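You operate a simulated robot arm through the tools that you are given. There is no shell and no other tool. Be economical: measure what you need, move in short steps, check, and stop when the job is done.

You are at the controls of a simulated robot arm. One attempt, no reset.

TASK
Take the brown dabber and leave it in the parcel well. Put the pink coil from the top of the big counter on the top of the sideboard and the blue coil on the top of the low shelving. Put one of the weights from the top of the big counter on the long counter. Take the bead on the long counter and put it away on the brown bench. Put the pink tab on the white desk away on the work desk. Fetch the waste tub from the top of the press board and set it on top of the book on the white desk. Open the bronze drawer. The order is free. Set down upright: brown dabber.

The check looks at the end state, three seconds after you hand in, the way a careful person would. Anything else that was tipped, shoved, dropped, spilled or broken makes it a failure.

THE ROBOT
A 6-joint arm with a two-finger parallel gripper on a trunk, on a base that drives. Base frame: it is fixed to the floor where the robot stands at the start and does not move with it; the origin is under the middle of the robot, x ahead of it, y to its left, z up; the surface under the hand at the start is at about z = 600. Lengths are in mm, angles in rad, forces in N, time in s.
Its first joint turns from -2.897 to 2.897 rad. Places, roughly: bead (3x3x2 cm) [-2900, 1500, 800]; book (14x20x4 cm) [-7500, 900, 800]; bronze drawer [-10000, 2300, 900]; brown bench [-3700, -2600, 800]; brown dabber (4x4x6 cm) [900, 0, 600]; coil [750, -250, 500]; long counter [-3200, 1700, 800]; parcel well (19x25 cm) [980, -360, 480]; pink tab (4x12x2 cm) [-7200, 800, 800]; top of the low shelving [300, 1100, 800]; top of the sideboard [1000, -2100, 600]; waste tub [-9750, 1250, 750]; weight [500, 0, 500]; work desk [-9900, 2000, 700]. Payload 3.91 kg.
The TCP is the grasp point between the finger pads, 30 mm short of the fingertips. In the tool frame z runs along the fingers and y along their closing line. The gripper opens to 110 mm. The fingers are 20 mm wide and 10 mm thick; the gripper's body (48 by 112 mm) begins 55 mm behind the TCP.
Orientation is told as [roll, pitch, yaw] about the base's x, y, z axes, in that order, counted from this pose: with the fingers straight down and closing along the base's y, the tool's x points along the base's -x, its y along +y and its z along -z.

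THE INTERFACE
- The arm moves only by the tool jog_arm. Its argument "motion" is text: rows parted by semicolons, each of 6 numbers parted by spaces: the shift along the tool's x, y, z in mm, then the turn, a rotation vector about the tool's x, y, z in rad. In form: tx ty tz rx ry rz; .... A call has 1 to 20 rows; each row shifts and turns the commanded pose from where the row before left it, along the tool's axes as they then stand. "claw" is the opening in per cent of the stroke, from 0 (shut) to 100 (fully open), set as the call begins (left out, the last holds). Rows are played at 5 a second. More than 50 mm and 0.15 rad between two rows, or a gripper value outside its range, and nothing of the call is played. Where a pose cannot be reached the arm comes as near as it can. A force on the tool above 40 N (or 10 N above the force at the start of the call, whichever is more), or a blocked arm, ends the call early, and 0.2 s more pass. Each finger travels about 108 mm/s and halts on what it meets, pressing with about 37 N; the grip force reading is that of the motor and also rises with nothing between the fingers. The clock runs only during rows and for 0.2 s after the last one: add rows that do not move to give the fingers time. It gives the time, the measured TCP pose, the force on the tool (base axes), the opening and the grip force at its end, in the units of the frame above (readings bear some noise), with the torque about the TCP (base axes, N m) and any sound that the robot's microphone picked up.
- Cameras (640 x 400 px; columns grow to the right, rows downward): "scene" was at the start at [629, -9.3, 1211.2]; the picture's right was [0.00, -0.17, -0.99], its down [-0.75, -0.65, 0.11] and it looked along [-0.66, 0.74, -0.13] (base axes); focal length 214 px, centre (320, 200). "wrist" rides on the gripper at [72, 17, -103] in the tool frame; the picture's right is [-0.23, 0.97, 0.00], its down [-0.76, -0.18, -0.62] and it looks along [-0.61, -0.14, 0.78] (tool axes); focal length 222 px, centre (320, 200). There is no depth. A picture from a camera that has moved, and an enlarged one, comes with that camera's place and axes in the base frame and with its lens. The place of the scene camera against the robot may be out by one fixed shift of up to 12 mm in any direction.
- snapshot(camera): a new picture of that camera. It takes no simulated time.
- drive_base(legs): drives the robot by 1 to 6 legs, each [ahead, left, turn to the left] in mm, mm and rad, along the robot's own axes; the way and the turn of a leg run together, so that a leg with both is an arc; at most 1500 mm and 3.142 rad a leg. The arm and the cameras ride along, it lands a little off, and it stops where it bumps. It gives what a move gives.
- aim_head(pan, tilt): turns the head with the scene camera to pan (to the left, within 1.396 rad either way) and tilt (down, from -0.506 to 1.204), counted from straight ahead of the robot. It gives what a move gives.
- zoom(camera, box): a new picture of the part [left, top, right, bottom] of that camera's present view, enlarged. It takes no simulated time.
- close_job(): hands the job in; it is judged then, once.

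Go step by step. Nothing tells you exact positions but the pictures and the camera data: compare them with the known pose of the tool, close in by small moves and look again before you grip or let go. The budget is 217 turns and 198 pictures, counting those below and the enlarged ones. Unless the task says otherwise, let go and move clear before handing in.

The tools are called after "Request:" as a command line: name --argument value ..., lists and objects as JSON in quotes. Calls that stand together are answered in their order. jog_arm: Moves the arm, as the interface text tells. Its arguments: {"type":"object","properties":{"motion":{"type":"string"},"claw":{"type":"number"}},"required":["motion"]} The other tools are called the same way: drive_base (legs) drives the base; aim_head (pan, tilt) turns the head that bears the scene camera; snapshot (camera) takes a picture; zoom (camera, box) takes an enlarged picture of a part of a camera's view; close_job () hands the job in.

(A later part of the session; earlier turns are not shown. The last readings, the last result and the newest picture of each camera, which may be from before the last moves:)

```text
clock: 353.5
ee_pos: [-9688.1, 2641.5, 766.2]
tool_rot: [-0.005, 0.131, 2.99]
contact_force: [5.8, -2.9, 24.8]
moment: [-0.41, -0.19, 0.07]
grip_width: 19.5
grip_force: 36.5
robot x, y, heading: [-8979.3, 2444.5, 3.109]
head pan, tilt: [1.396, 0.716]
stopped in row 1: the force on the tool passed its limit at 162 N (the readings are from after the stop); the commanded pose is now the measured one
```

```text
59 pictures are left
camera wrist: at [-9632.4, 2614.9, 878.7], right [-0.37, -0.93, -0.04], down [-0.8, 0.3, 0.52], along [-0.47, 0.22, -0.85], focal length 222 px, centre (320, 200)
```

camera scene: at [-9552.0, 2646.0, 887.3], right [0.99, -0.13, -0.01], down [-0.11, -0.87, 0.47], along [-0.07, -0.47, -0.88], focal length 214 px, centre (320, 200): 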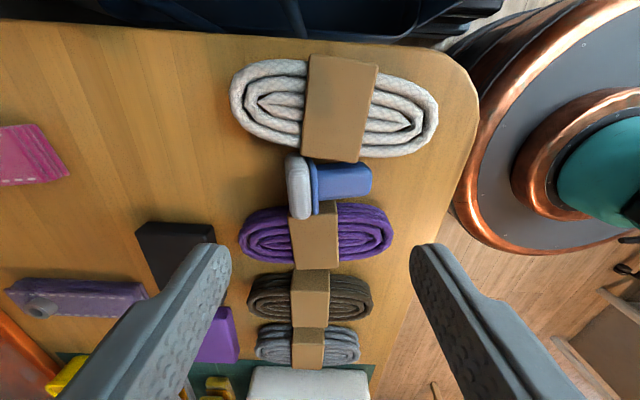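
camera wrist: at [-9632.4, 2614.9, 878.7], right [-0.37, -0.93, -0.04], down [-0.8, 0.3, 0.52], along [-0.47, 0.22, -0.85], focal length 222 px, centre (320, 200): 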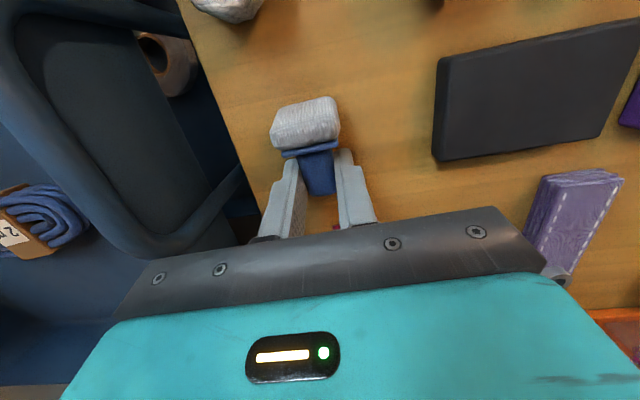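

I lift and pitch the tool forward so the stamp turns nearly upright above its spot.

Request:
jog_arm --motion "4 0 -30 0 0 0;4 0 -30 0 0 0;1 21 0 0 0 0;0 0 0 0 -0.1325 0;0 0 0 0 -0.1325 0;0 0 0 0 -0.1325 0;0 0 0 0 -0.1325 0;0 0 0 0 -0.1325 0;0 0 0 0 -0.1325 0;0 0 0 0 -0.1325 0;0 0 0 0 -0.1325 0;0 0 0 0 0 0;0 0 0 0 0 0"

Request:
snapshot --camera "wrist"

Request:
aim_head --pan 0 --tilt 0.4

Request:
snapshot --camera "scene"

```text
clock: 356.3
ee_pos: [-9690.6, 2619.8, 824.5]
tool_rot: [-0.003, -0.891, 2.998]
contact_force: [-0.3, 0.2, -0.2]
moment: [0.01, 0.02, 0.04]
grip_width: 19.4
grip_force: 36.6
robot x, y, heading: [-8979.0, 2447.2, 3.107]
head pan, tilt: [1.396, 0.716]
```

```text
58 pictures are left
camera wrist: at [-9568.6, 2583.9, 834.3], right [-0.28, -0.94, 0.18], down [0.03, 0.17, 0.98], along [-0.96, 0.28, -0.02], focal length 222 px, centre (320, 200)
```

wrist: 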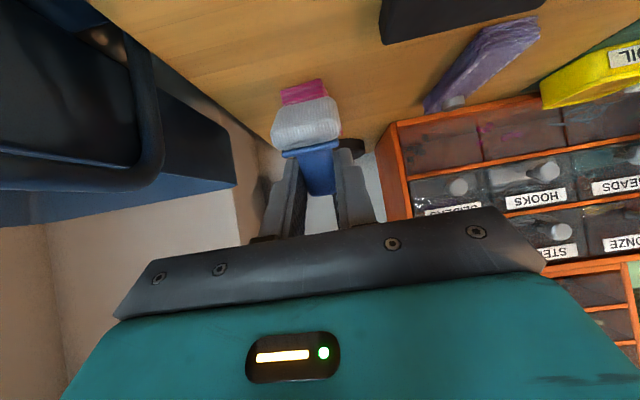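

```text
clock: 357.9
ee_pos: [-9692.1, 2618.8, 823.9]
tool_rot: [0.0, -0.89, 2.998]
contact_force: [-0.2, 0.7, 0.1]
moment: [-0.04, 0.01, -0.04]
grip_width: 19.7
grip_force: 36.8
robot x, y, heading: [-8980.9, 2445.8, 3.108]
head pan, tilt: [0.0, 0.4]
```

```text
57 pictures are left
camera scene: at [-9709.5, 2617.3, 911.7], right [0.14, 0.99, 0.0], down [0.87, -0.13, -0.47], along [-0.47, 0.07, -0.88], focal length 214 px, centre (320, 200)
```

scene: 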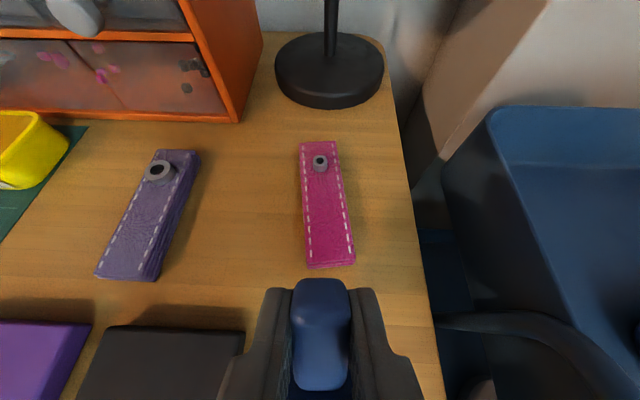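

Request:
jog_arm --motion "0 0 0 0 -0.05 0;12.1 0 8.9 0 0 0;12.1 0 8.9 0 0 0;2.4 0 1.8 0 0 0;2.4 0 1.8 0 0 0;2.4 0 1.8 0 0 0;2.4 0 1.8 0 0 0;2.4 0 1.8 0 0 0;2.4 0 1.8 0 0 0;2.4 0 1.8 0 0 0;2.4 0 1.8 0 0 0;2.4 0 1.8 0 0 0"

Request:
snapshot --camera "wrist"

Request:
snapshot --camera "scene"

```text
clock: 359.7
ee_pos: [-9691.2, 2616.9, 784.0]
tool_rot: [0.009, -0.918, 3.0]
contact_force: [1.2, -0.9, 10.6]
moment: [0.02, -0.03, 0.0]
grip_width: 19.7
grip_force: 36.6
out of reach, approached as far as the arm can: row 1
robot x, y, heading: [-8978.6, 2446.3, 3.108]
head pan, tilt: [0.0, 0.4]
stopped in row 9: the force on the tool passed its limit at 45 N (the readings are from after the stop); the commanded pose is now the measured one
```

```text
56 pictures are left
camera wrist: at [-9568.9, 2582.4, 789.8], right [-0.27, -0.95, 0.19], down [0.06, 0.18, 0.98], along [-0.96, 0.27, 0.01], focal length 222 px, centre (320, 200)
```

wrist: 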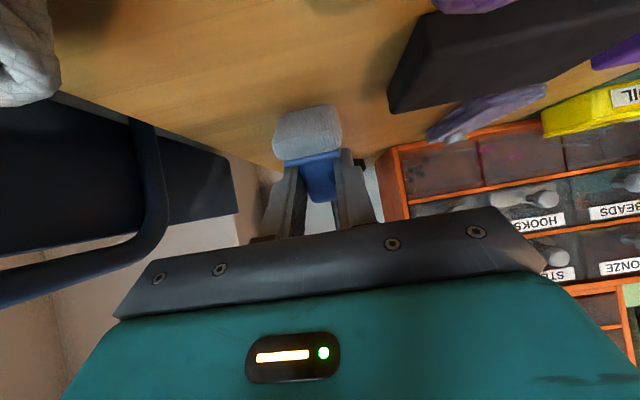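

```text
55 pictures are left
camera scene: at [-9707.9, 2615.0, 871.3], right [0.14, 0.99, -0.01], down [0.86, -0.12, -0.5], along [-0.49, 0.06, -0.87], focal length 214 px, centre (320, 200)
```

scene: 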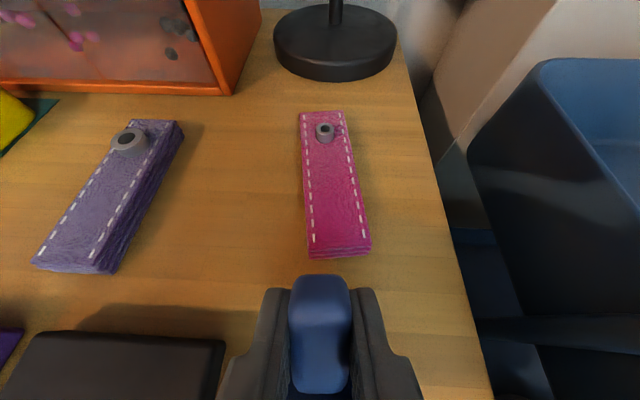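

The pad edge touches the desk below the tool. I open so it rocks onto its pad.

Request:
jog_arm --motion "0 0 0 0 0 0;0 0 0 0 0 0;0 0 0 0 0 0;0 0 0 0 0 0;0 0 0 0 0 0" --claw 50

Request:
snapshot --camera "wrist"

Request:
snapshot --camera "scene"

```text
clock: 360.9
ee_pos: [-9691.7, 2616.5, 782.5]
tool_rot: [0.009, -0.916, 2.998]
contact_force: [0.2, 0.0, -0.4]
moment: [0.01, 0.0, 0.02]
grip_width: 55.2
grip_force: 0.1
robot x, y, heading: [-8975.4, 2442.9, 3.107]
head pan, tilt: [0.0, 0.4]
```

```text
54 pictures are left
camera wrist: at [-9569.0, 2582.3, 788.9], right [-0.27, -0.95, 0.19], down [0.06, 0.18, 0.98], along [-0.96, 0.27, 0.01], focal length 222 px, centre (320, 200)
```

wrist: 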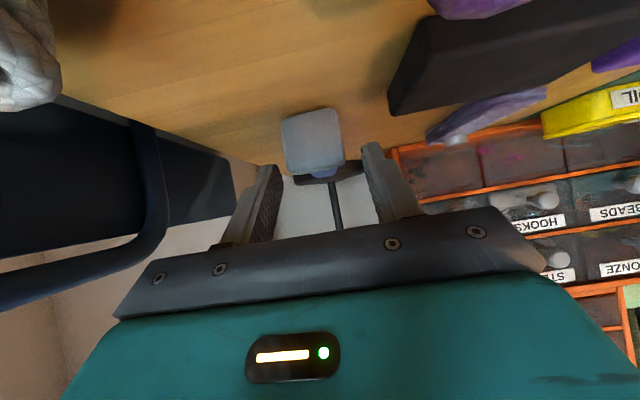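

```text
53 pictures are left
camera scene: at [-9708.1, 2615.0, 870.2], right [0.14, 0.99, -0.01], down [0.86, -0.12, -0.49], along [-0.49, 0.06, -0.87], focal length 214 px, centre (320, 200)
```

scene: 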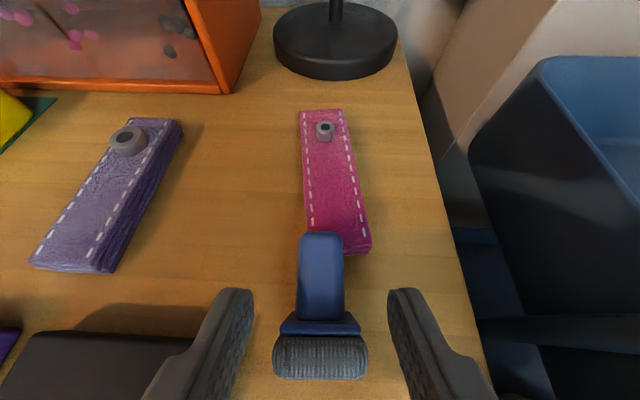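

It rocked back instead and its handle now leans on the pink tab's end, which gives it a head start in tilt. I back off and regrip so the total turn is larger.

Request:
aim_head --pan 1.396 --tilt 0.716

Request:
jog_arm --motion "0 0 -40 0 0 0;0 0 -40 0 0 0;0 0 0 0 0.133 0;0 0 0 0 0.133 0;0 0 0 0 0.133 0;0 0 0 0 0.133 0;0 0 0 0 0.133 0;0 0 0 0 0.133 0;0 0 0 0 0.133 0;-40 0 0 0 0 0;-40 0 0 0 0 0;0 0 0 0 0 0;0 0 0 0 0 0" --claw 60

Request:
snapshot --camera "wrist"

```text
clock: 362.5
ee_pos: [-9691.4, 2617.5, 783.2]
tool_rot: [0.009, -0.915, 2.999]
contact_force: [0.4, 0.4, 0.5]
moment: [-0.02, -0.03, 0.01]
grip_width: 55.0
grip_force: 0.0
robot x, y, heading: [-8976.3, 2444.1, 3.103]
head pan, tilt: [1.396, 0.716]
```

```text
clock: 365.3
ee_pos: [-9707.9, 2615.4, 835.7]
tool_rot: [0.014, -0.041, 3.017]
contact_force: [0.0, 0.2, -0.6]
moment: [0.02, -0.02, 0.02]
grip_width: 66.1
grip_force: 0.0
out of reach, approached as far as the arm can: row 3
robot x, y, heading: [-8977.7, 2445.5, 3.108]
head pan, tilt: [1.396, 0.716]
```

```text
52 pictures are left
camera wrist: at [-9634.8, 2589.7, 937.2], right [-0.35, -0.94, 0.02], down [-0.71, 0.28, 0.65], along [-0.62, 0.21, -0.76], focal length 222 px, centre (320, 200)
```

wrist: 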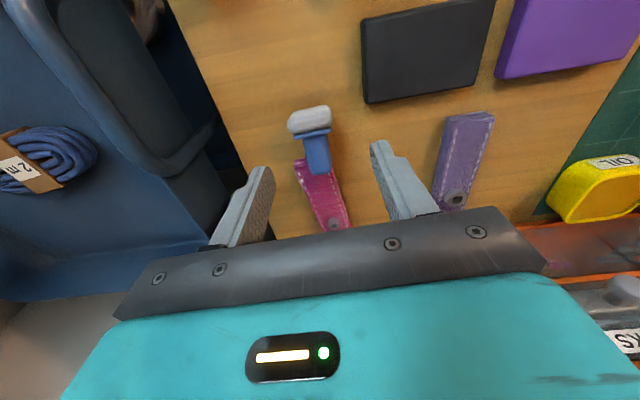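

Request:
zoom --camera "wrist" --box '[260, 90, 380, 240]'

```text
2.67 times, centred on (320, 165) of wrist
camera zoom: at [-9634.8, 2589.7, 937.2], right [-0.35, -0.94, 0.02], down [-0.71, 0.28, 0.65], along [-0.62, 0.21, -0.76], focal length 592 px, centre (320, 293)
```

zoom: 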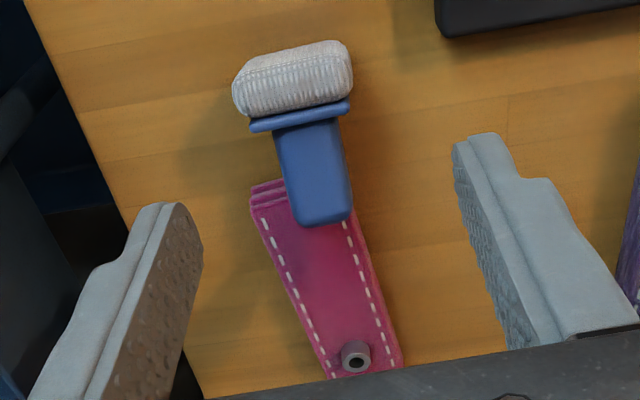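

Request:
jog_arm --motion "-14 -2 20 0 0 0;1 0 30 0 0 0;0.5 0 12 0 0 0;0 0 4 0 0 0;0 0 0 0 0 0"

Request:
snapshot --camera "wrist"

```text
clock: 366.5
ee_pos: [-9723.8, 2622.7, 769.5]
tool_rot: [0.015, -0.04, 3.015]
contact_force: [-0.1, -0.7, -0.7]
moment: [0.02, -0.01, -0.02]
grip_width: 66.0
grip_force: 0.0
robot x, y, heading: [-8976.1, 2444.2, 3.104]
head pan, tilt: [1.396, 0.716]
```

```text
50 pictures are left
camera wrist: at [-9649.7, 2597.0, 871.0], right [-0.35, -0.94, 0.02], down [-0.71, 0.28, 0.65], along [-0.62, 0.21, -0.76], focal length 222 px, centre (320, 200)
```

wrist: 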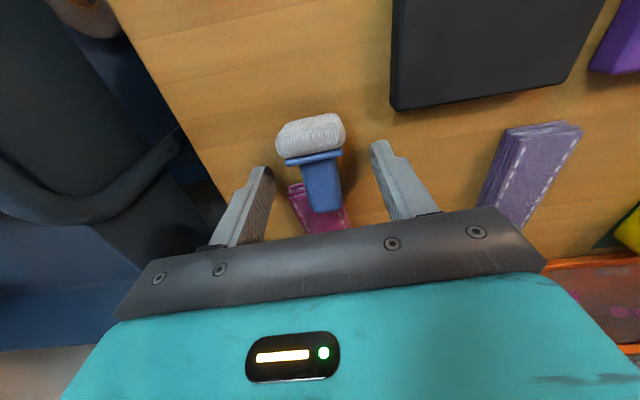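

Request:
jog_arm --motion "4 0 0 0 0 0;0 0 0 0 0 0"

Request:
jog_arm --motion "0 0 0 0 0 0;0 0 0 0 0 0;0 0 0 0 0 0;0 0 0 0 0 0;0 0 -20 0 0 0;0 0 -25 0 0 0;0 0 0 0 0 0" --claw 0

Request:
snapshot --camera "wrist"

```text
clock: 367.1
ee_pos: [-9720.1, 2620.6, 769.3]
tool_rot: [0.014, -0.041, 3.015]
contact_force: [-0.5, -0.7, 0.2]
moment: [0.01, -0.01, -0.01]
grip_width: 66.2
grip_force: 0.1
robot x, y, heading: [-8981.9, 2446.3, 3.103]
head pan, tilt: [1.396, 0.716]
```

```text
clock: 368.7
ee_pos: [-9719.2, 2621.1, 813.8]
tool_rot: [0.015, -0.04, 3.015]
contact_force: [0.3, -0.4, -0.7]
moment: [0.02, 0.02, 0.01]
grip_width: 19.8
grip_force: 36.7
robot x, y, heading: [-8976.2, 2445.9, 3.104]
head pan, tilt: [1.396, 0.716]
```

```text
49 pictures are left
camera wrist: at [-9645.4, 2596.8, 915.3], right [-0.35, -0.94, 0.02], down [-0.71, 0.28, 0.65], along [-0.62, 0.21, -0.76], focal length 222 px, centre (320, 200)
```

wrist: 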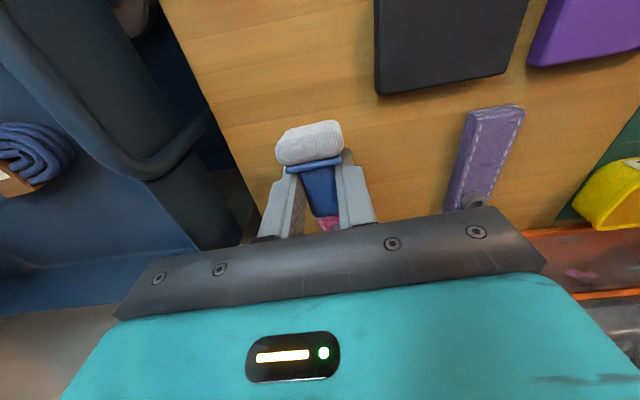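

Request:
jog_arm --motion "38 -2 -10 0 0 0;0 0 0 0 -0.1433 0;0 0 0 0 -0.1433 0;0 0 0 0 -0.1433 0;0 0 0 0 -0.1433 0;0 0 0 0 -0.1433 0;0 0 0 0 -0.1433 0;0 0 0 0 0 0;0 0 0 0 0 0"

Request:
aim_head --pan 0 --tilt 0.4

Request:
snapshot --camera "wrist"

Request:
snapshot --camera "scene"

```text
clock: 370.7
ee_pos: [-9679.1, 2617.9, 822.7]
tool_rot: [0.021, -0.902, 3.0]
contact_force: [0.9, 0.1, -0.5]
moment: [-0.01, 0.0, 0.01]
grip_width: 20.0
grip_force: 36.8
robot x, y, heading: [-8975.4, 2446.0, 3.106]
head pan, tilt: [1.396, 0.716]
```

```text
clock: 372.2
ee_pos: [-9678.7, 2617.0, 822.6]
tool_rot: [0.022, -0.9, 3.0]
contact_force: [0.0, -0.3, -0.8]
moment: [0.0, 0.01, -0.01]
grip_width: 20.3
grip_force: 36.5
robot x, y, heading: [-8980.9, 2444.4, 3.108]
head pan, tilt: [0.0, 0.4]
```

```text
48 pictures are left
camera wrist: at [-9555.9, 2584.7, 831.1], right [-0.26, -0.95, 0.19], down [0.04, 0.19, 0.98], along [-0.96, 0.26, -0.01], focal length 222 px, centre (320, 200)
```

wrist: 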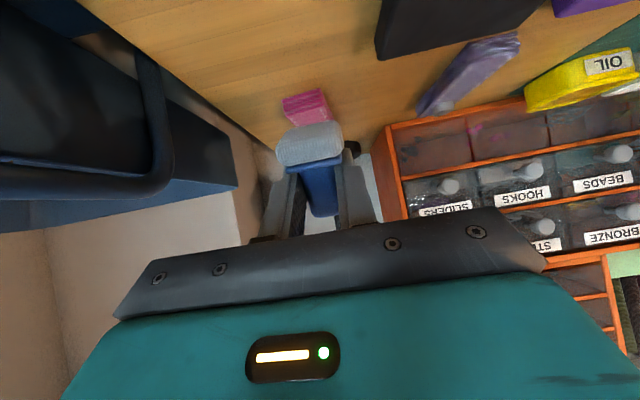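

```text
47 pictures are left
camera scene: at [-9696.6, 2616.4, 909.8], right [0.12, 0.99, -0.01], down [0.87, -0.12, -0.48], along [-0.48, 0.05, -0.88], focal length 214 px, centre (320, 200)
```

scene: 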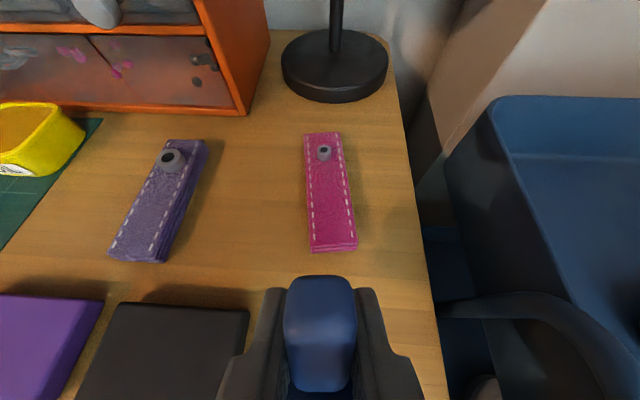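

Request:
jog_arm --motion "11.8 0 9.3 0 0 0;11.8 0 9.3 0 0 0;4 0 3.1 0 0 0;1.6 0 1.2 0 0 0;1.6 0 1.2 0 0 0;1.6 0 1.2 0 0 0;1.6 0 1.2 0 0 0;1.6 0 1.2 0 0 0;1.6 0 1.2 0 0 0;1.6 0 1.2 0 0 0;1.6 0 1.2 0 0 0;1.6 0 1.2 0 0 0;1.6 0 1.2 0 0 0;1.6 0 1.2 0 0 0;1.6 0 1.2 0 0 0;1.6 0 1.2 0 0 0"

Request:
snapshot --camera "wrist"

```text
clock: 374.8
ee_pos: [-9678.5, 2616.6, 772.2]
tool_rot: [0.024, -0.905, 2.998]
contact_force: [0.6, 0.8, 9.8]
moment: [0.14, 0.08, -0.02]
grip_width: 20.0
grip_force: 37.0
robot x, y, heading: [-8980.4, 2446.3, 3.106]
head pan, tilt: [0.0, 0.4]
stopped in row 13: the force on the tool passed its limit at 42 N (the readings are from after the stop); the commanded pose is now the measured one
```

```text
46 pictures are left
camera wrist: at [-9555.5, 2585.2, 780.8], right [-0.26, -0.95, 0.19], down [0.04, 0.19, 0.98], along [-0.96, 0.26, -0.01], focal length 222 px, centre (320, 200)
```

wrist: 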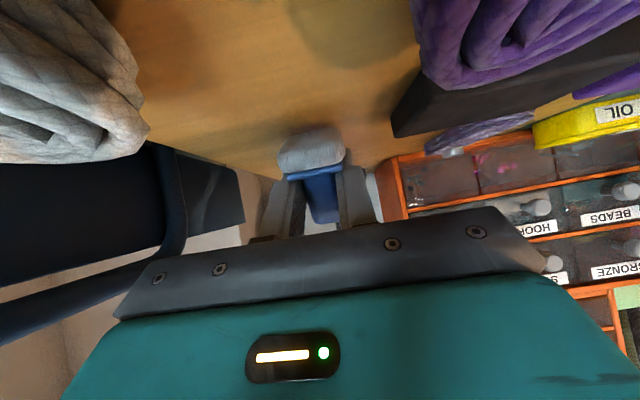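

The contact edge is behind the stamp's centre this time, so it should settle upright. Releasing.

Request:
jog_arm --motion "0 0 0 0 0 0;0 0 0 0 0 0;0 0 0 0 0 0;0 0 0 0 0 0" --claw 45

Request:
snapshot --camera "wrist"

Request:
snapshot --camera "scene"

```text
clock: 375.8
ee_pos: [-9677.4, 2617.8, 772.3]
tool_rot: [0.024, -0.902, 2.998]
contact_force: [-0.3, 0.5, 0.3]
moment: [-0.01, -0.01, 0.01]
grip_width: 49.6
grip_force: 0.0
robot x, y, heading: [-8974.5, 2446.3, 3.108]
head pan, tilt: [0.0, 0.4]
```

```text
45 pictures are left
camera wrist: at [-9555.3, 2585.2, 779.9], right [-0.26, -0.95, 0.19], down [0.04, 0.19, 0.98], along [-0.96, 0.26, -0.01], focal length 222 px, centre (320, 200)
```

wrist: 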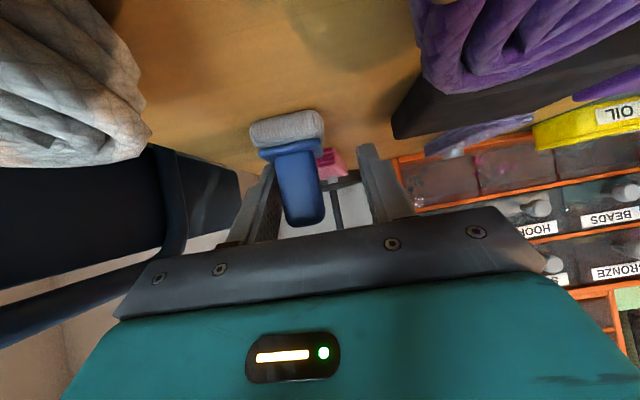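

```text
44 pictures are left
camera scene: at [-9695.8, 2617.1, 859.0], right [0.12, 0.99, -0.01], down [0.87, -0.12, -0.48], along [-0.48, 0.05, -0.88], focal length 214 px, centre (320, 200)
```

scene: 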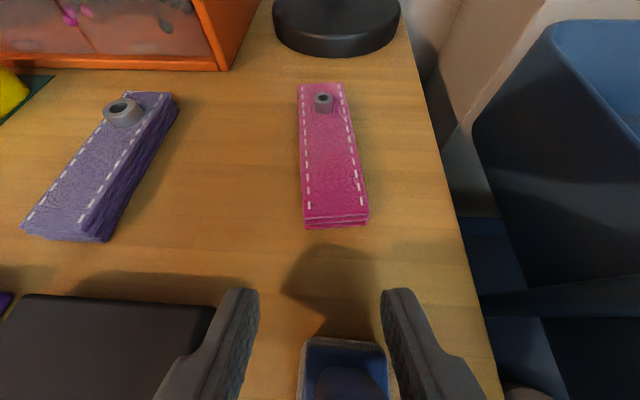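

It stands upright. I open wider and retreat straight back along the tool axis.

Request:
jog_arm --motion "0 0 0 0 0 0;0 0 0 0 0 0;0 0 -20 0 0 0;0 0 -30 0 0 0;0 0 -40 0 0 0;0 0 -40 0 0 0;0 0 0 0 0 0" --claw 80

Request:
snapshot --camera "scene"

```text
clock: 377.4
ee_pos: [-9576.4, 2603.2, 853.4]
tool_rot: [0.025, -0.903, 2.998]
contact_force: [-1.0, -0.2, 0.3]
moment: [0.02, 0.01, 0.02]
grip_width: 87.8
grip_force: 0.1
robot x, y, heading: [-8979.3, 2442.7, 3.103]
head pan, tilt: [0.0, 0.4]
```

```text
43 pictures are left
camera scene: at [-9593.7, 2602.7, 941.3], right [0.12, 0.99, -0.01], down [0.87, -0.12, -0.48], along [-0.48, 0.05, -0.88], focal length 214 px, centre (320, 200)
```

scene: 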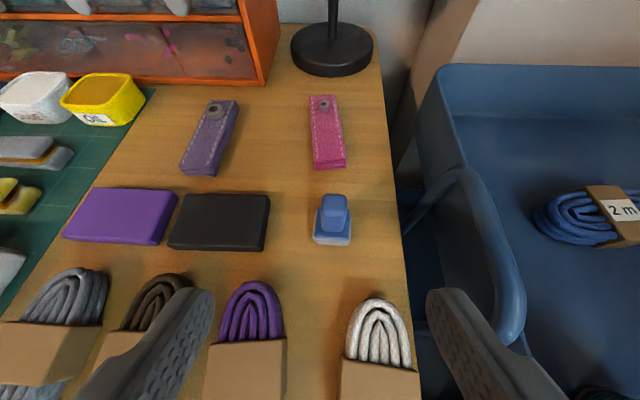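

The stamp is upright, about 17 mm to the right of where it stood. I level the tool and use the wrist camera to shift it back gently.

Request:
aim_head --pan 1.396 --tilt 0.716

Request:
jog_arm --motion "0 0 0 0 0.15 0;0 0 0 0 0.15 0;0 0 0 0 0.15 0;0 0 0 0 0.15 0;0 0 0 0 0.15 0;0 0 0 0 0.15 0;-45 0 0 0 0 0;-45 0 0 0 0 0;0 0 0 0 0 0;0 0 0 0 0 0" --claw 60

Request:
snapshot --camera "wrist"

```text
clock: 378.9
ee_pos: [-9576.5, 2602.7, 853.6]
tool_rot: [0.023, -0.902, 2.999]
contact_force: [-0.4, -0.5, 0.0]
moment: [0.0, 0.03, -0.02]
grip_width: 87.9
grip_force: 0.1
robot x, y, heading: [-8979.1, 2444.4, 3.104]
head pan, tilt: [1.396, 0.716]
```

```text
clock: 381.1
ee_pos: [-9663.4, 2617.6, 851.6]
tool_rot: [0.013, -0.004, 3.015]
contact_force: [0.1, -0.3, 0.2]
moment: [0.0, 0.0, 0.01]
grip_width: 66.0
grip_force: 0.1
robot x, y, heading: [-8979.7, 2447.8, 3.104]
head pan, tilt: [1.396, 0.716]
```

```text
42 pictures are left
camera wrist: at [-9594.1, 2593.2, 956.6], right [-0.35, -0.94, 0.01], down [-0.73, 0.28, 0.62], along [-0.59, 0.21, -0.78], focal length 222 px, centre (320, 200)
```

wrist: 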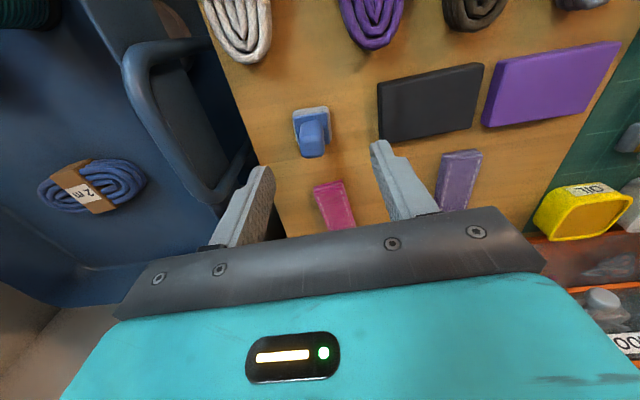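

Request:
jog_arm --motion "-3 -6.7 0 0 0 0;0 0 35 0 0 0;0 0 30 0 0 0;0 0 8 0 0 0;0 0 0 0 0 0"

Request:
jog_arm --motion "0 0 0 0 0 0;0 0 0 0 0 0;0 0 0 0 0 0;0 0 0 0 0 0" --claw 0

Request:
snapshot --camera "wrist"

```text
clock: 382.4
ee_pos: [-9668.3, 2622.6, 779.0]
tool_rot: [0.014, -0.003, 3.015]
contact_force: [-0.1, -0.3, 0.3]
moment: [0.04, 0.03, 0.01]
grip_width: 66.1
grip_force: 0.0
robot x, y, heading: [-8979.4, 2445.8, 3.102]
head pan, tilt: [1.396, 0.716]
```

```text
clock: 383.4
ee_pos: [-9668.0, 2621.6, 779.7]
tool_rot: [0.014, -0.005, 3.016]
contact_force: [-2.2, -1.9, 8.9]
moment: [0.08, 0.1, 0.03]
grip_width: 20.1
grip_force: 36.8
robot x, y, heading: [-8979.0, 2446.3, 3.103]
head pan, tilt: [1.396, 0.716]
```

```text
41 pictures are left
camera wrist: at [-9598.1, 2598.5, 883.3], right [-0.35, -0.94, 0.01], down [-0.73, 0.28, 0.62], along [-0.59, 0.21, -0.78], focal length 222 px, centre (320, 200)
```

wrist: 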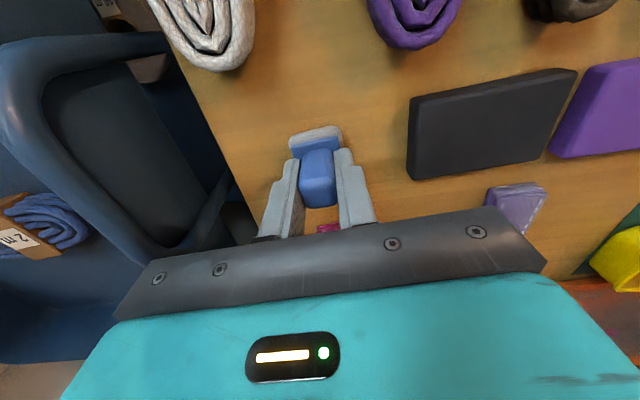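

Request:
jog_arm --motion "0 0 -5 0 0 0;0 9 0 0 0 0;0 8 0 0 0 0;0 0 2 0 0 0;0 0 2 0 0 0;0 0 1 0 0 0;0 0 0 0 0 0"

Request:
jog_arm --motion "0 0 0 0 0 0;0 0 0 0 0 0;0 0 0 0 0 0;0 0 -10 0 0 0;0 0 -20 0 0 0;0 0 -30 0 0 0;0 0 -35 0 0 0;45 0 0 0 0 0;45 0 0 0 0 0;45 0 -20 0 0 0;0 0 0 0 0 0" --claw 55

Request:
aim_head --pan 0 --tilt 0

Request:
snapshot --camera "scene"

```text
clock: 384.9
ee_pos: [-9670.7, 2605.5, 779.1]
tool_rot: [0.013, -0.003, 3.017]
contact_force: [-0.1, 0.6, 4.8]
moment: [0.09, -0.03, 0.01]
grip_width: 20.2
grip_force: 36.9
robot x, y, heading: [-8976.6, 2448.0, 3.105]
head pan, tilt: [1.396, 0.716]
```

```text
clock: 387.4
ee_pos: [-9537.0, 2590.8, 893.0]
tool_rot: [0.014, -0.003, 3.017]
contact_force: [0.0, -0.2, 1.2]
moment: [-0.01, 0.01, -0.01]
grip_width: 60.6
grip_force: 0.0
robot x, y, heading: [-8979.3, 2444.9, 3.102]
head pan, tilt: [1.396, 0.716]
```

```text
clock: 388.9
ee_pos: [-9537.3, 2589.0, 891.8]
tool_rot: [0.014, -0.003, 3.016]
contact_force: [-0.7, 0.0, 0.3]
moment: [0.01, 0.0, 0.0]
grip_width: 60.6
grip_force: 0.2
robot x, y, heading: [-8978.8, 2445.9, 3.105]
head pan, tilt: [0.0, 0.0]
```

```text
40 pictures are left
camera scene: at [-9647.5, 2600.5, 939.3], right [0.12, 0.99, -0.02], down [0.99, -0.12, 0.0], along [0.0, -0.01, -1.0], focal length 214 px, centre (320, 200)
```

scene: 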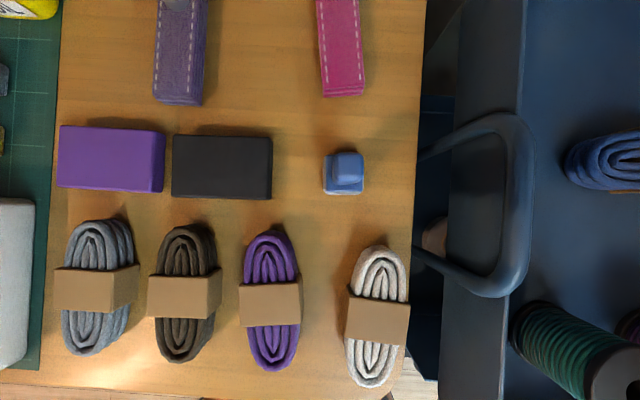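

The stamp stands in place again. The white coil was nudged about 15 mm to the right; I centre over it to set it back.

Request:
aim_head --pan 1.396 --tilt 0.716

Request:
jog_arm --motion "-5 -42 0 0 0 0.03;0 0 30 0 0 0;0 0 0 0 0 0" --claw 72

Request:
snapshot --camera "wrist"

```text
clock: 390.4
ee_pos: [-9535.4, 2589.8, 892.1]
tool_rot: [0.014, -0.004, 3.014]
contact_force: [0.1, 0.4, -0.3]
moment: [0.01, 0.03, 0.0]
grip_width: 60.5
grip_force: 0.1
robot x, y, heading: [-8979.6, 2444.9, 3.106]
head pan, tilt: [1.396, 0.716]
```

```text
clock: 391.2
ee_pos: [-9535.7, 2633.4, 860.5]
tool_rot: [0.014, -0.001, 2.986]
contact_force: [-0.2, -0.1, -0.3]
moment: [-0.01, -0.04, 0.02]
grip_width: 78.9
grip_force: 0.0
robot x, y, heading: [-8981.7, 2447.5, 3.111]
head pan, tilt: [1.396, 0.716]
```

```text
39 pictures are left
camera wrist: at [-9466.0, 2607.0, 964.0], right [-0.37, -0.93, 0.01], down [-0.72, 0.3, 0.62], along [-0.58, 0.22, -0.78], focal length 222 px, centre (320, 200)
```

wrist: 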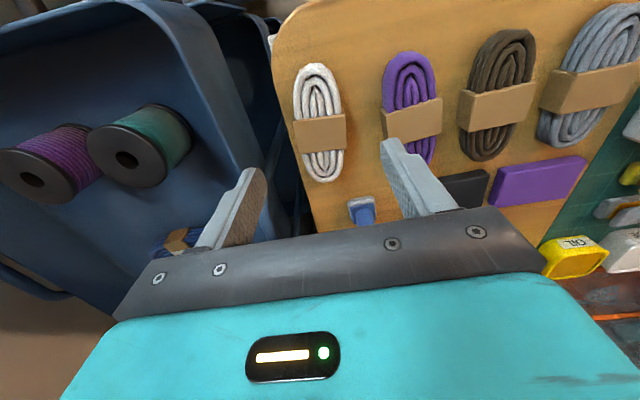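

The coils are within about a centimetre of their places, so I leave them. Next the BRONZE drawer: I rise, move the base left in front of it, and look.

Request:
jog_arm --motion "0 0 -45 0 0 0;0 0 -45 0 0 0;0 0 -40 0 0 0;20 40 0 0 0 0;20 40 0 0 0 0;20 40 0 0 0 0;0 40 0 0 0 0;0 0 0 0 0 0" --claw 60

Request:
drive_base --legs '[[0, 200, 0]]'

Request:
jog_arm --motion "0 0 0 0 -0.149 0;0 0 0 0 -0.149 0;0 0 0 0 -0.149 0;0 0 0 0 -0.149 0;0 0 0 0 -0.149 0;0 0 0 0 -0.149 0;0 0 0 0 -0.149 0;0 0 0 0 0 0"

Request:
aim_head --pan 0 --tilt 0.1

Request:
snapshot --camera "scene"

```text
clock: 393.0
ee_pos: [-9497.2, 2467.8, 995.5]
tool_rot: [0.014, -0.003, 2.989]
contact_force: [-0.2, -0.8, -0.6]
moment: [0.01, -0.01, -0.02]
grip_width: 66.1
grip_force: 0.0
robot x, y, heading: [-8979.3, 2442.3, 3.102]
head pan, tilt: [1.396, 0.716]
```

```text
clock: 394.6
ee_pos: [-9506.2, 2269.7, 996.7]
tool_rot: [0.013, -0.003, 2.987]
contact_force: [-0.6, 0.3, -0.5]
moment: [0.0, -0.01, -0.02]
grip_width: 65.9
grip_force: 0.0
robot x, y, heading: [-8986.5, 2246.7, 3.105]
head pan, tilt: [1.396, 0.716]
```

```text
clock: 396.4
ee_pos: [-9504.9, 2271.0, 996.5]
tool_rot: [0.03, -1.047, 2.962]
contact_force: [1.2, -0.6, 0.8]
moment: [-0.05, 0.03, 0.0]
grip_width: 66.0
grip_force: 0.2
robot x, y, heading: [-8986.2, 2246.6, 3.106]
head pan, tilt: [1.396, 0.716]
```

```text
clock: 397.9
ee_pos: [-9505.0, 2271.6, 995.4]
tool_rot: [0.028, -1.046, 2.962]
contact_force: [-0.2, 0.1, -0.3]
moment: [0.02, 0.02, 0.03]
grip_width: 66.2
grip_force: 0.1
robot x, y, heading: [-8985.7, 2245.6, 3.102]
head pan, tilt: [0.0, 0.099]
```

```text
38 pictures are left
camera scene: at [-9523.9, 2270.6, 1109.4], right [0.15, 0.99, -0.01], down [0.58, -0.1, -0.81], along [-0.8, 0.12, -0.58], focal length 214 px, centre (320, 200)
```

scene: 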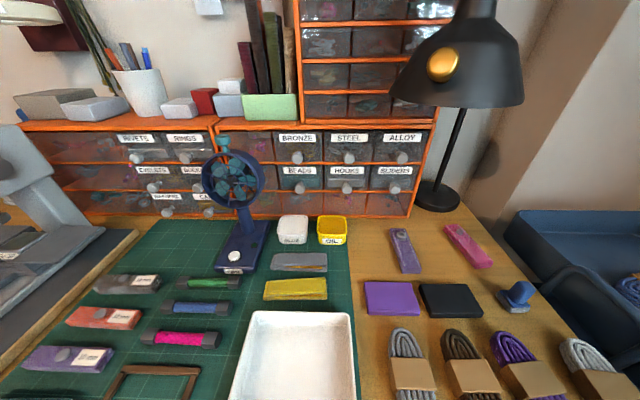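

I see the BRONZE knob at about (-9940, 2286, z 921). I move the pitched gripper to about 90 mm in front of it.

Request:
aim_head --pan 1.396 --tilt 0.716

Request:
jog_arm --motion "-18.95 7.94 37.85 0 0 0;-18.95 7.94 37.85 0 0 0;-18.95 7.94 37.85 0 0 0;-18.95 7.94 37.85 0 0 0;-18.95 7.94 37.85 0 0 0;-18.95 7.94 37.85 0 0 0;-18.95 7.94 37.85 0 0 0;-18.95 7.94 37.85 0 0 0;0 0 0 0 0 0;0 0 0 0 0 0"

Request:
snapshot --camera "wrist"

```text
clock: 399.5
ee_pos: [-9505.0, 2270.1, 996.1]
tool_rot: [0.028, -1.045, 2.962]
contact_force: [-1.1, 0.6, -0.3]
moment: [0.01, -0.03, 0.02]
grip_width: 65.8
grip_force: 0.0
robot x, y, heading: [-8986.7, 2244.7, 3.101]
head pan, tilt: [1.396, 0.716]
```

```text
clock: 401.7
ee_pos: [-9847.5, 2258.7, 975.5]
tool_rot: [0.027, -1.045, 2.961]
contact_force: [0.1, 0.0, -0.8]
moment: [0.0, 0.03, 0.03]
grip_width: 65.9
grip_force: 0.0
robot x, y, heading: [-8987.7, 2245.2, 3.102]
head pan, tilt: [1.396, 0.716]
```

```text
37 pictures are left
camera wrist: at [-9724.5, 2221.8, 965.6], right [-0.26, -0.94, 0.21], down [0.19, 0.16, 0.97], along [-0.95, 0.29, 0.13], focal length 222 px, centre (320, 200)
```

wrist: 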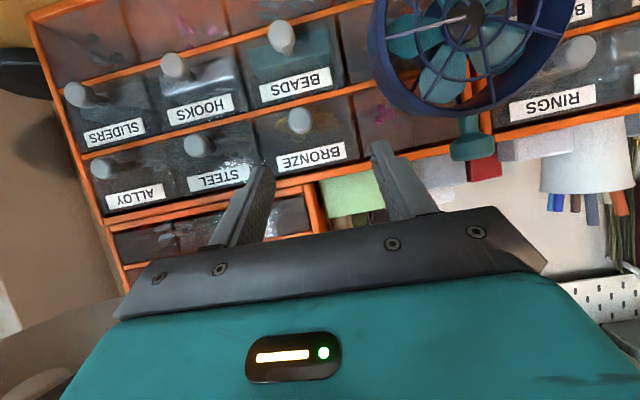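

Request:
jog_arm --motion "2 -8 30 0 0 0;1 -6.7 30 0 0 0;0 0 10 0 0 0;0 0 0 0 0 0"

Request:
snapshot --camera "wrist"

```text
clock: 402.7
ee_pos: [-9904.1, 2281.3, 938.2]
tool_rot: [0.028, -1.046, 2.96]
contact_force: [0.0, 0.0, 0.4]
moment: [0.0, -0.01, 0.0]
grip_width: 66.0
grip_force: 0.0
robot x, y, heading: [-8985.4, 2247.9, 3.109]
head pan, tilt: [1.396, 0.716]
```

```text
36 pictures are left
camera wrist: at [-9782.4, 2245.7, 928.9], right [-0.26, -0.94, 0.21], down [0.19, 0.16, 0.97], along [-0.95, 0.29, 0.13], focal length 222 px, centre (320, 200)
```

wrist: 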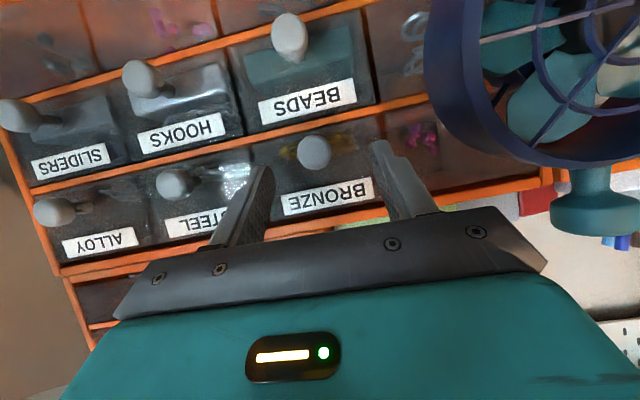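

Request:
jog_arm --motion "0 -4 15 0 0 0;0 0 8 0 0 0;0 0 4 0 0 0;0 0 0 0 0 0"

Request:
snapshot --camera "wrist"

```text
clock: 403.4
ee_pos: [-9923.2, 2288.3, 928.5]
tool_rot: [0.029, -1.045, 2.963]
contact_force: [20.6, -2.2, 6.3]
moment: [0.25, 0.03, -0.76]
grip_width: 66.2
grip_force: 0.2
robot x, y, heading: [-8983.7, 2247.1, 3.106]
head pan, tilt: [1.396, 0.716]
stopped in row 3: the force on the tool passed its limit at 48 N (the readings are from after the stop); the commanded pose is now the measured one
```

```text
35 pictures are left
camera wrist: at [-9800.7, 2252.0, 918.1], right [-0.26, -0.94, 0.21], down [0.19, 0.16, 0.97], along [-0.95, 0.29, 0.13], focal length 222 px, centre (320, 200)
```

wrist: 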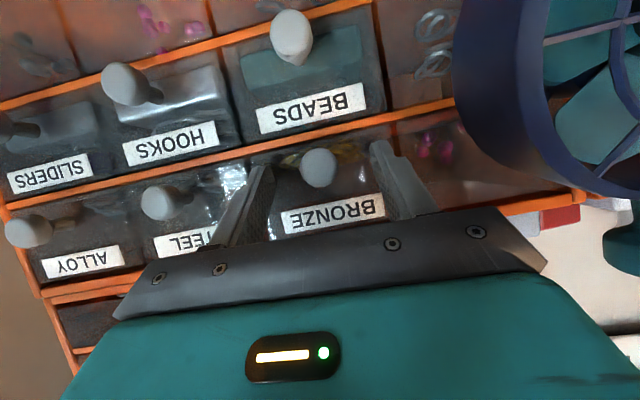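

The fingertips reached the drawer front with the knob between them. I ease back 2 mm and close on it.

Request:
jog_arm --motion "0 0 -2 0 0 0;0 0 0 0 0 0"

Request:
jog_arm --motion "0 0 0 0 0 0;0 0 0 0 0 0;0 0 0 0 0 0;0 0 0 0 0 0" --claw 0

Request:
snapshot --camera "wrist"

```text
clock: 403.9
ee_pos: [-9921.6, 2287.7, 927.3]
tool_rot: [0.026, -1.046, 2.963]
contact_force: [8.2, -1.0, 2.8]
moment: [0.09, 0.02, -0.27]
grip_width: 66.3
grip_force: 0.1
robot x, y, heading: [-8982.5, 2243.6, 3.108]
head pan, tilt: [1.396, 0.716]
```

```text
clock: 404.9
ee_pos: [-9922.9, 2286.8, 928.7]
tool_rot: [0.028, -1.046, 2.962]
contact_force: [-2.2, -8.3, -0.5]
moment: [-0.09, 0.08, 0.1]
grip_width: 22.5
grip_force: 44.7
robot x, y, heading: [-8986.0, 2246.5, 3.11]
head pan, tilt: [1.396, 0.716]
```

```text
34 pictures are left
camera wrist: at [-9800.8, 2251.1, 917.7], right [-0.26, -0.94, 0.21], down [0.18, 0.16, 0.97], along [-0.95, 0.29, 0.13], focal length 222 px, centre (320, 200)
```

wrist: 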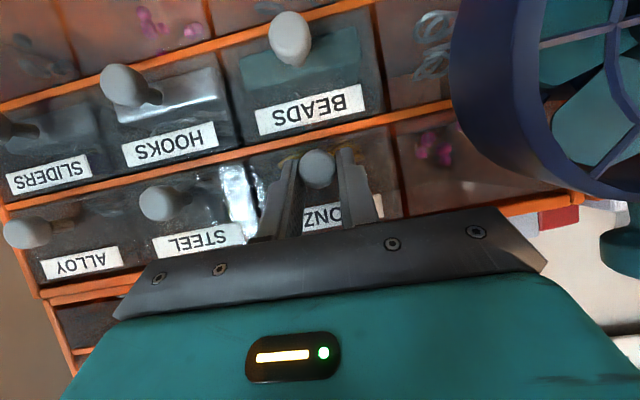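

Request:
jog_arm --motion "2.5 0 -4.3 0 0 0;5 0 -8.7 0 0 0;7.5 0 -13 0 0 0;7.5 0 -13 0 0 0;7.5 0 -13 0 0 0;0 0 0 0 0 0"

Request:
snapshot --camera "wrist"

```text
clock: 406.4
ee_pos: [-9861.9, 2275.3, 927.4]
tool_rot: [0.029, -1.046, 2.964]
contact_force: [-0.7, -6.7, -2.6]
moment: [-0.12, 0.13, 0.14]
grip_width: 22.1
grip_force: 44.9
robot x, y, heading: [-8986.9, 2246.1, 3.108]
head pan, tilt: [1.396, 0.716]
stopped in row 6: the force on the tool passed its limit at 41 N (the readings are from after the stop); the commanded pose is now the measured one
```

```text
33 pictures are left
camera wrist: at [-9739.9, 2240.2, 917.8], right [-0.26, -0.94, 0.21], down [0.18, 0.17, 0.97], along [-0.95, 0.29, 0.13], focal length 222 px, centre (320, 200)
```

wrist: 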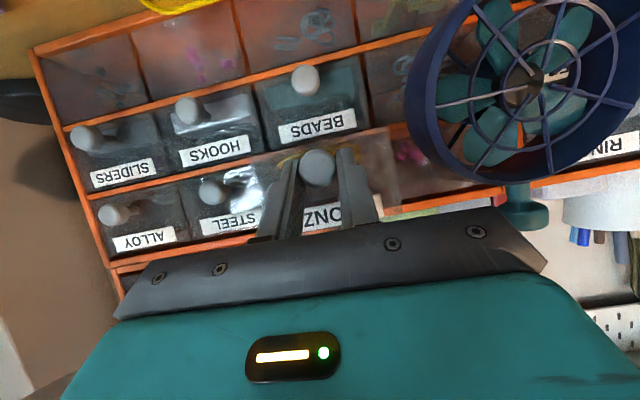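

Request:
jog_arm --motion "2.5 1 -4.3 0 0 0;5 1 -8.7 0 0 0;5 0.5 -8.7 0 0 0;5 0.5 -8.7 0 0 0;5 0.5 -8.7 0 0 0;0 0 0 0 0 0"

Request:
snapshot --camera "wrist"

```text
clock: 407.8
ee_pos: [-9819.2, 2267.8, 928.1]
tool_rot: [0.028, -1.042, 2.96]
contact_force: [0.9, 8.5, -10.1]
moment: [0.05, -0.12, -0.1]
grip_width: 22.0
grip_force: 45.1
robot x, y, heading: [-8986.6, 2247.5, 3.107]
head pan, tilt: [1.396, 0.716]
```

```text
32 pictures are left
camera wrist: at [-9696.9, 2231.6, 917.9], right [-0.26, -0.94, 0.21], down [0.18, 0.17, 0.97], along [-0.95, 0.29, 0.13], focal length 222 px, centre (320, 200)
```

wrist: 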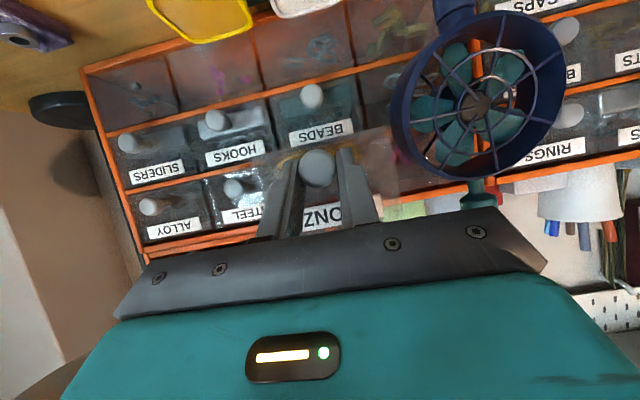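

Request:
jog_arm --motion "2.5 0 -4.3 0 0 0;2.5 0 -4.3 0 0 0;2.5 0 -4.3 0 0 0;2.5 0 -4.3 0 0 0;2.5 0 -4.3 0 0 0;2.5 0 -4.3 0 0 0;0 0 0 0 0 0"

Request:
snapshot --camera "wrist"

```text
clock: 408.7
ee_pos: [-9806.7, 2265.1, 926.7]
tool_rot: [0.029, -1.046, 2.963]
contact_force: [-23.3, 2.9, -10.9]
moment: [0.05, 0.29, 0.08]
grip_width: 22.4
grip_force: 44.9
robot x, y, heading: [-8986.3, 2244.5, 3.104]
head pan, tilt: [1.396, 0.716]
stopped in row 4: the force on the tool passed its limit at 48 N (the readings are from after the stop); the commanded pose is now the measured one
```

```text
31 pictures are left
camera wrist: at [-9684.6, 2229.4, 917.8], right [-0.26, -0.94, 0.21], down [0.18, 0.17, 0.97], along [-0.95, 0.29, 0.13], focal length 222 px, centre (320, 200)
```

wrist: 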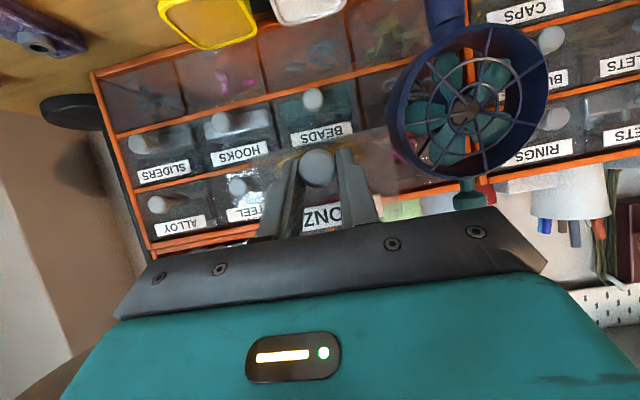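

The drawer reached its stop, about 117 mm out. I release and back away along the tool axis.

Request:
jog_arm --motion "0 0 1 0 0 0;0 0 0 0 0 0;0 0 0 0 0 0;0 0 -20 0 0 0;0 0 -40 0 0 0;0 0 -40 0 0 0;0 0 -40 0 0 0;0 0 -40 0 0 0;0 0 0 0 0 0" --claw 50

Request:
aim_head --pan 0 --tilt 0.2

Request:
snapshot --camera "scene"

```text
clock: 410.7
ee_pos: [-9650.1, 2241.6, 1018.9]
tool_rot: [0.031, -1.046, 2.964]
contact_force: [0.5, 0.4, 0.3]
moment: [0.03, 0.01, 0.01]
grip_width: 55.0
grip_force: 0.0
robot x, y, heading: [-8986.5, 2247.2, 3.111]
head pan, tilt: [1.396, 0.716]
```

```text
clock: 412.2
ee_pos: [-9650.9, 2242.6, 1018.0]
tool_rot: [0.029, -1.046, 2.964]
contact_force: [0.7, 0.3, -0.2]
moment: [-0.01, -0.01, -0.01]
grip_width: 54.7
grip_force: 0.0
robot x, y, heading: [-8986.6, 2247.1, 3.104]
head pan, tilt: [0.0, 0.201]
```

```text
30 pictures are left
camera scene: at [-9666.4, 2241.8, 1123.3], right [0.15, 0.99, -0.02], down [0.65, -0.11, -0.75], along [-0.74, 0.1, -0.66], focal length 214 px, centre (320, 200)
```

scene: 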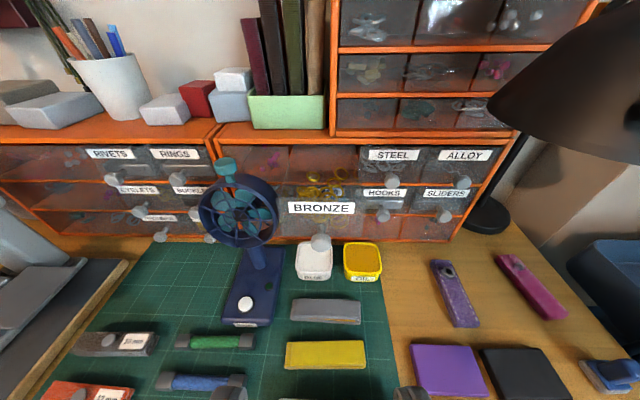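

The BRONZE drawer is open. I retract, level the tool, and drive left to the waste tub.

Request:
jog_arm --motion "22 0 -40 0 0 0;22 0 -40 0 0 0;22 0 -40 0 0 0;22 0 -40 0 0 0;0 0 0 0 0.1494 0;0 0 0 0 0.1494 0;0 0 0 0 0.1494 0;0 0 0 0 0.1494 0;0 0 0 0 0.1494 0;0 0 0 0 0.1494 0;0 0 0 0 0.1494 0;0 0 0 0 0 0" --claw 100

Request:
drive_base --legs '[[0, 880, 0]]'

Request:
aim_head --pan 0 --tilt -0.4

Request:
snapshot --camera "scene"

```text
clock: 414.8
ee_pos: [-9471.3, 2216.2, 1021.4]
tool_rot: [0.016, -0.002, 2.991]
contact_force: [-0.2, -0.4, 0.5]
moment: [0.0, -0.02, -0.01]
grip_width: 109.8
grip_force: 0.0
robot x, y, heading: [-8986.3, 2250.8, 3.11]
head pan, tilt: [0.0, 0.201]
```

```text
clock: 419.4
ee_pos: [-9509.6, 1347.0, 1023.4]
tool_rot: [0.015, -0.004, 2.971]
contact_force: [0.1, 0.1, 0.3]
moment: [0.0, -0.02, -0.01]
grip_width: 110.0
grip_force: 0.0
robot x, y, heading: [-9026.7, 1367.5, 3.087]
head pan, tilt: [0.0, 0.201]
```

```text
clock: 420.4
ee_pos: [-9510.7, 1347.1, 1022.8]
tool_rot: [0.015, -0.001, 2.972]
contact_force: [0.2, -0.3, -0.1]
moment: [0.02, 0.01, 0.01]
grip_width: 110.1
grip_force: 0.2
robot x, y, heading: [-9022.3, 1370.1, 3.085]
head pan, tilt: [0.0, -0.4]
```

```text
29 pictures are left
camera scene: at [-9653.0, 1368.9, 1086.6], right [0.17, 0.99, -0.01], down [0.91, -0.16, -0.39], along [-0.39, 0.05, -0.92], focal length 214 px, centre (320, 200)
```

scene: 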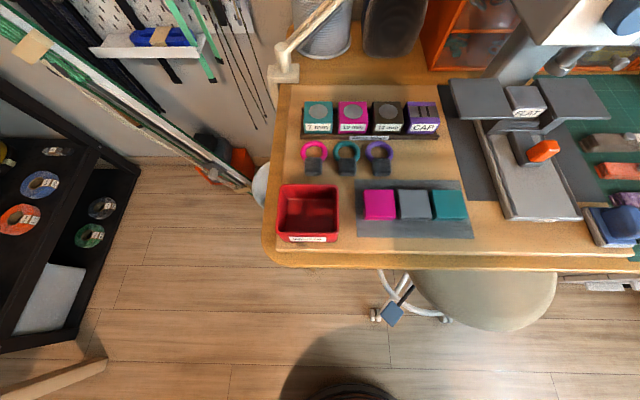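

The waste tub is at about (-9770, 1364). I move above it with the gripper fully open.

Request:
aim_head --pan 1.396 --tilt 0.716

Request:
jog_arm --motion "-43.8 4.7 0 0 0 0;-43.8 4.7 0 0 0 0;-43.8 4.7 0 0 0 0;-43.8 4.7 0 0 0 0;-43.8 4.7 0 0 0 0;-43.8 4.7 0 0 0 0;0 0 45 0 0 0;0 0 45 0 0 0;0 0 45 0 0 0;0 0 0 0 0 0"

Request:
snapshot --camera "wrist"

```text
clock: 422.0
ee_pos: [-9510.6, 1347.3, 1023.1]
tool_rot: [0.016, 0.0, 2.972]
contact_force: [0.8, -0.1, -0.4]
moment: [0.01, -0.02, 0.01]
grip_width: 110.2
grip_force: 0.1
robot x, y, heading: [-9026.0, 1370.6, 3.087]
head pan, tilt: [1.396, 0.716]
```

```text
clock: 424.2
ee_pos: [-9775.1, 1365.5, 889.9]
tool_rot: [0.015, 0.0, 2.97]
contact_force: [0.2, 0.0, -0.2]
moment: [0.0, 0.05, 0.02]
grip_width: 109.9
grip_force: 0.0
robot x, y, heading: [-9020.4, 1370.2, 3.093]
head pan, tilt: [1.396, 0.716]
```

```text
28 pictures are left
camera wrist: at [-9705.1, 1338.1, 994.4], right [-0.39, -0.92, 0.01], down [-0.72, 0.31, 0.62], along [-0.58, 0.23, -0.78], focal length 222 px, centre (320, 200)
```

wrist: 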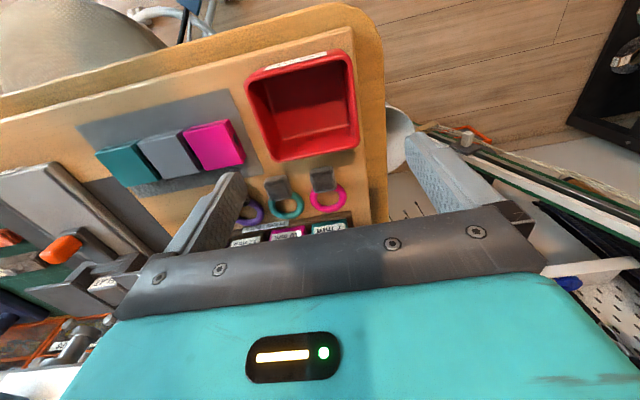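

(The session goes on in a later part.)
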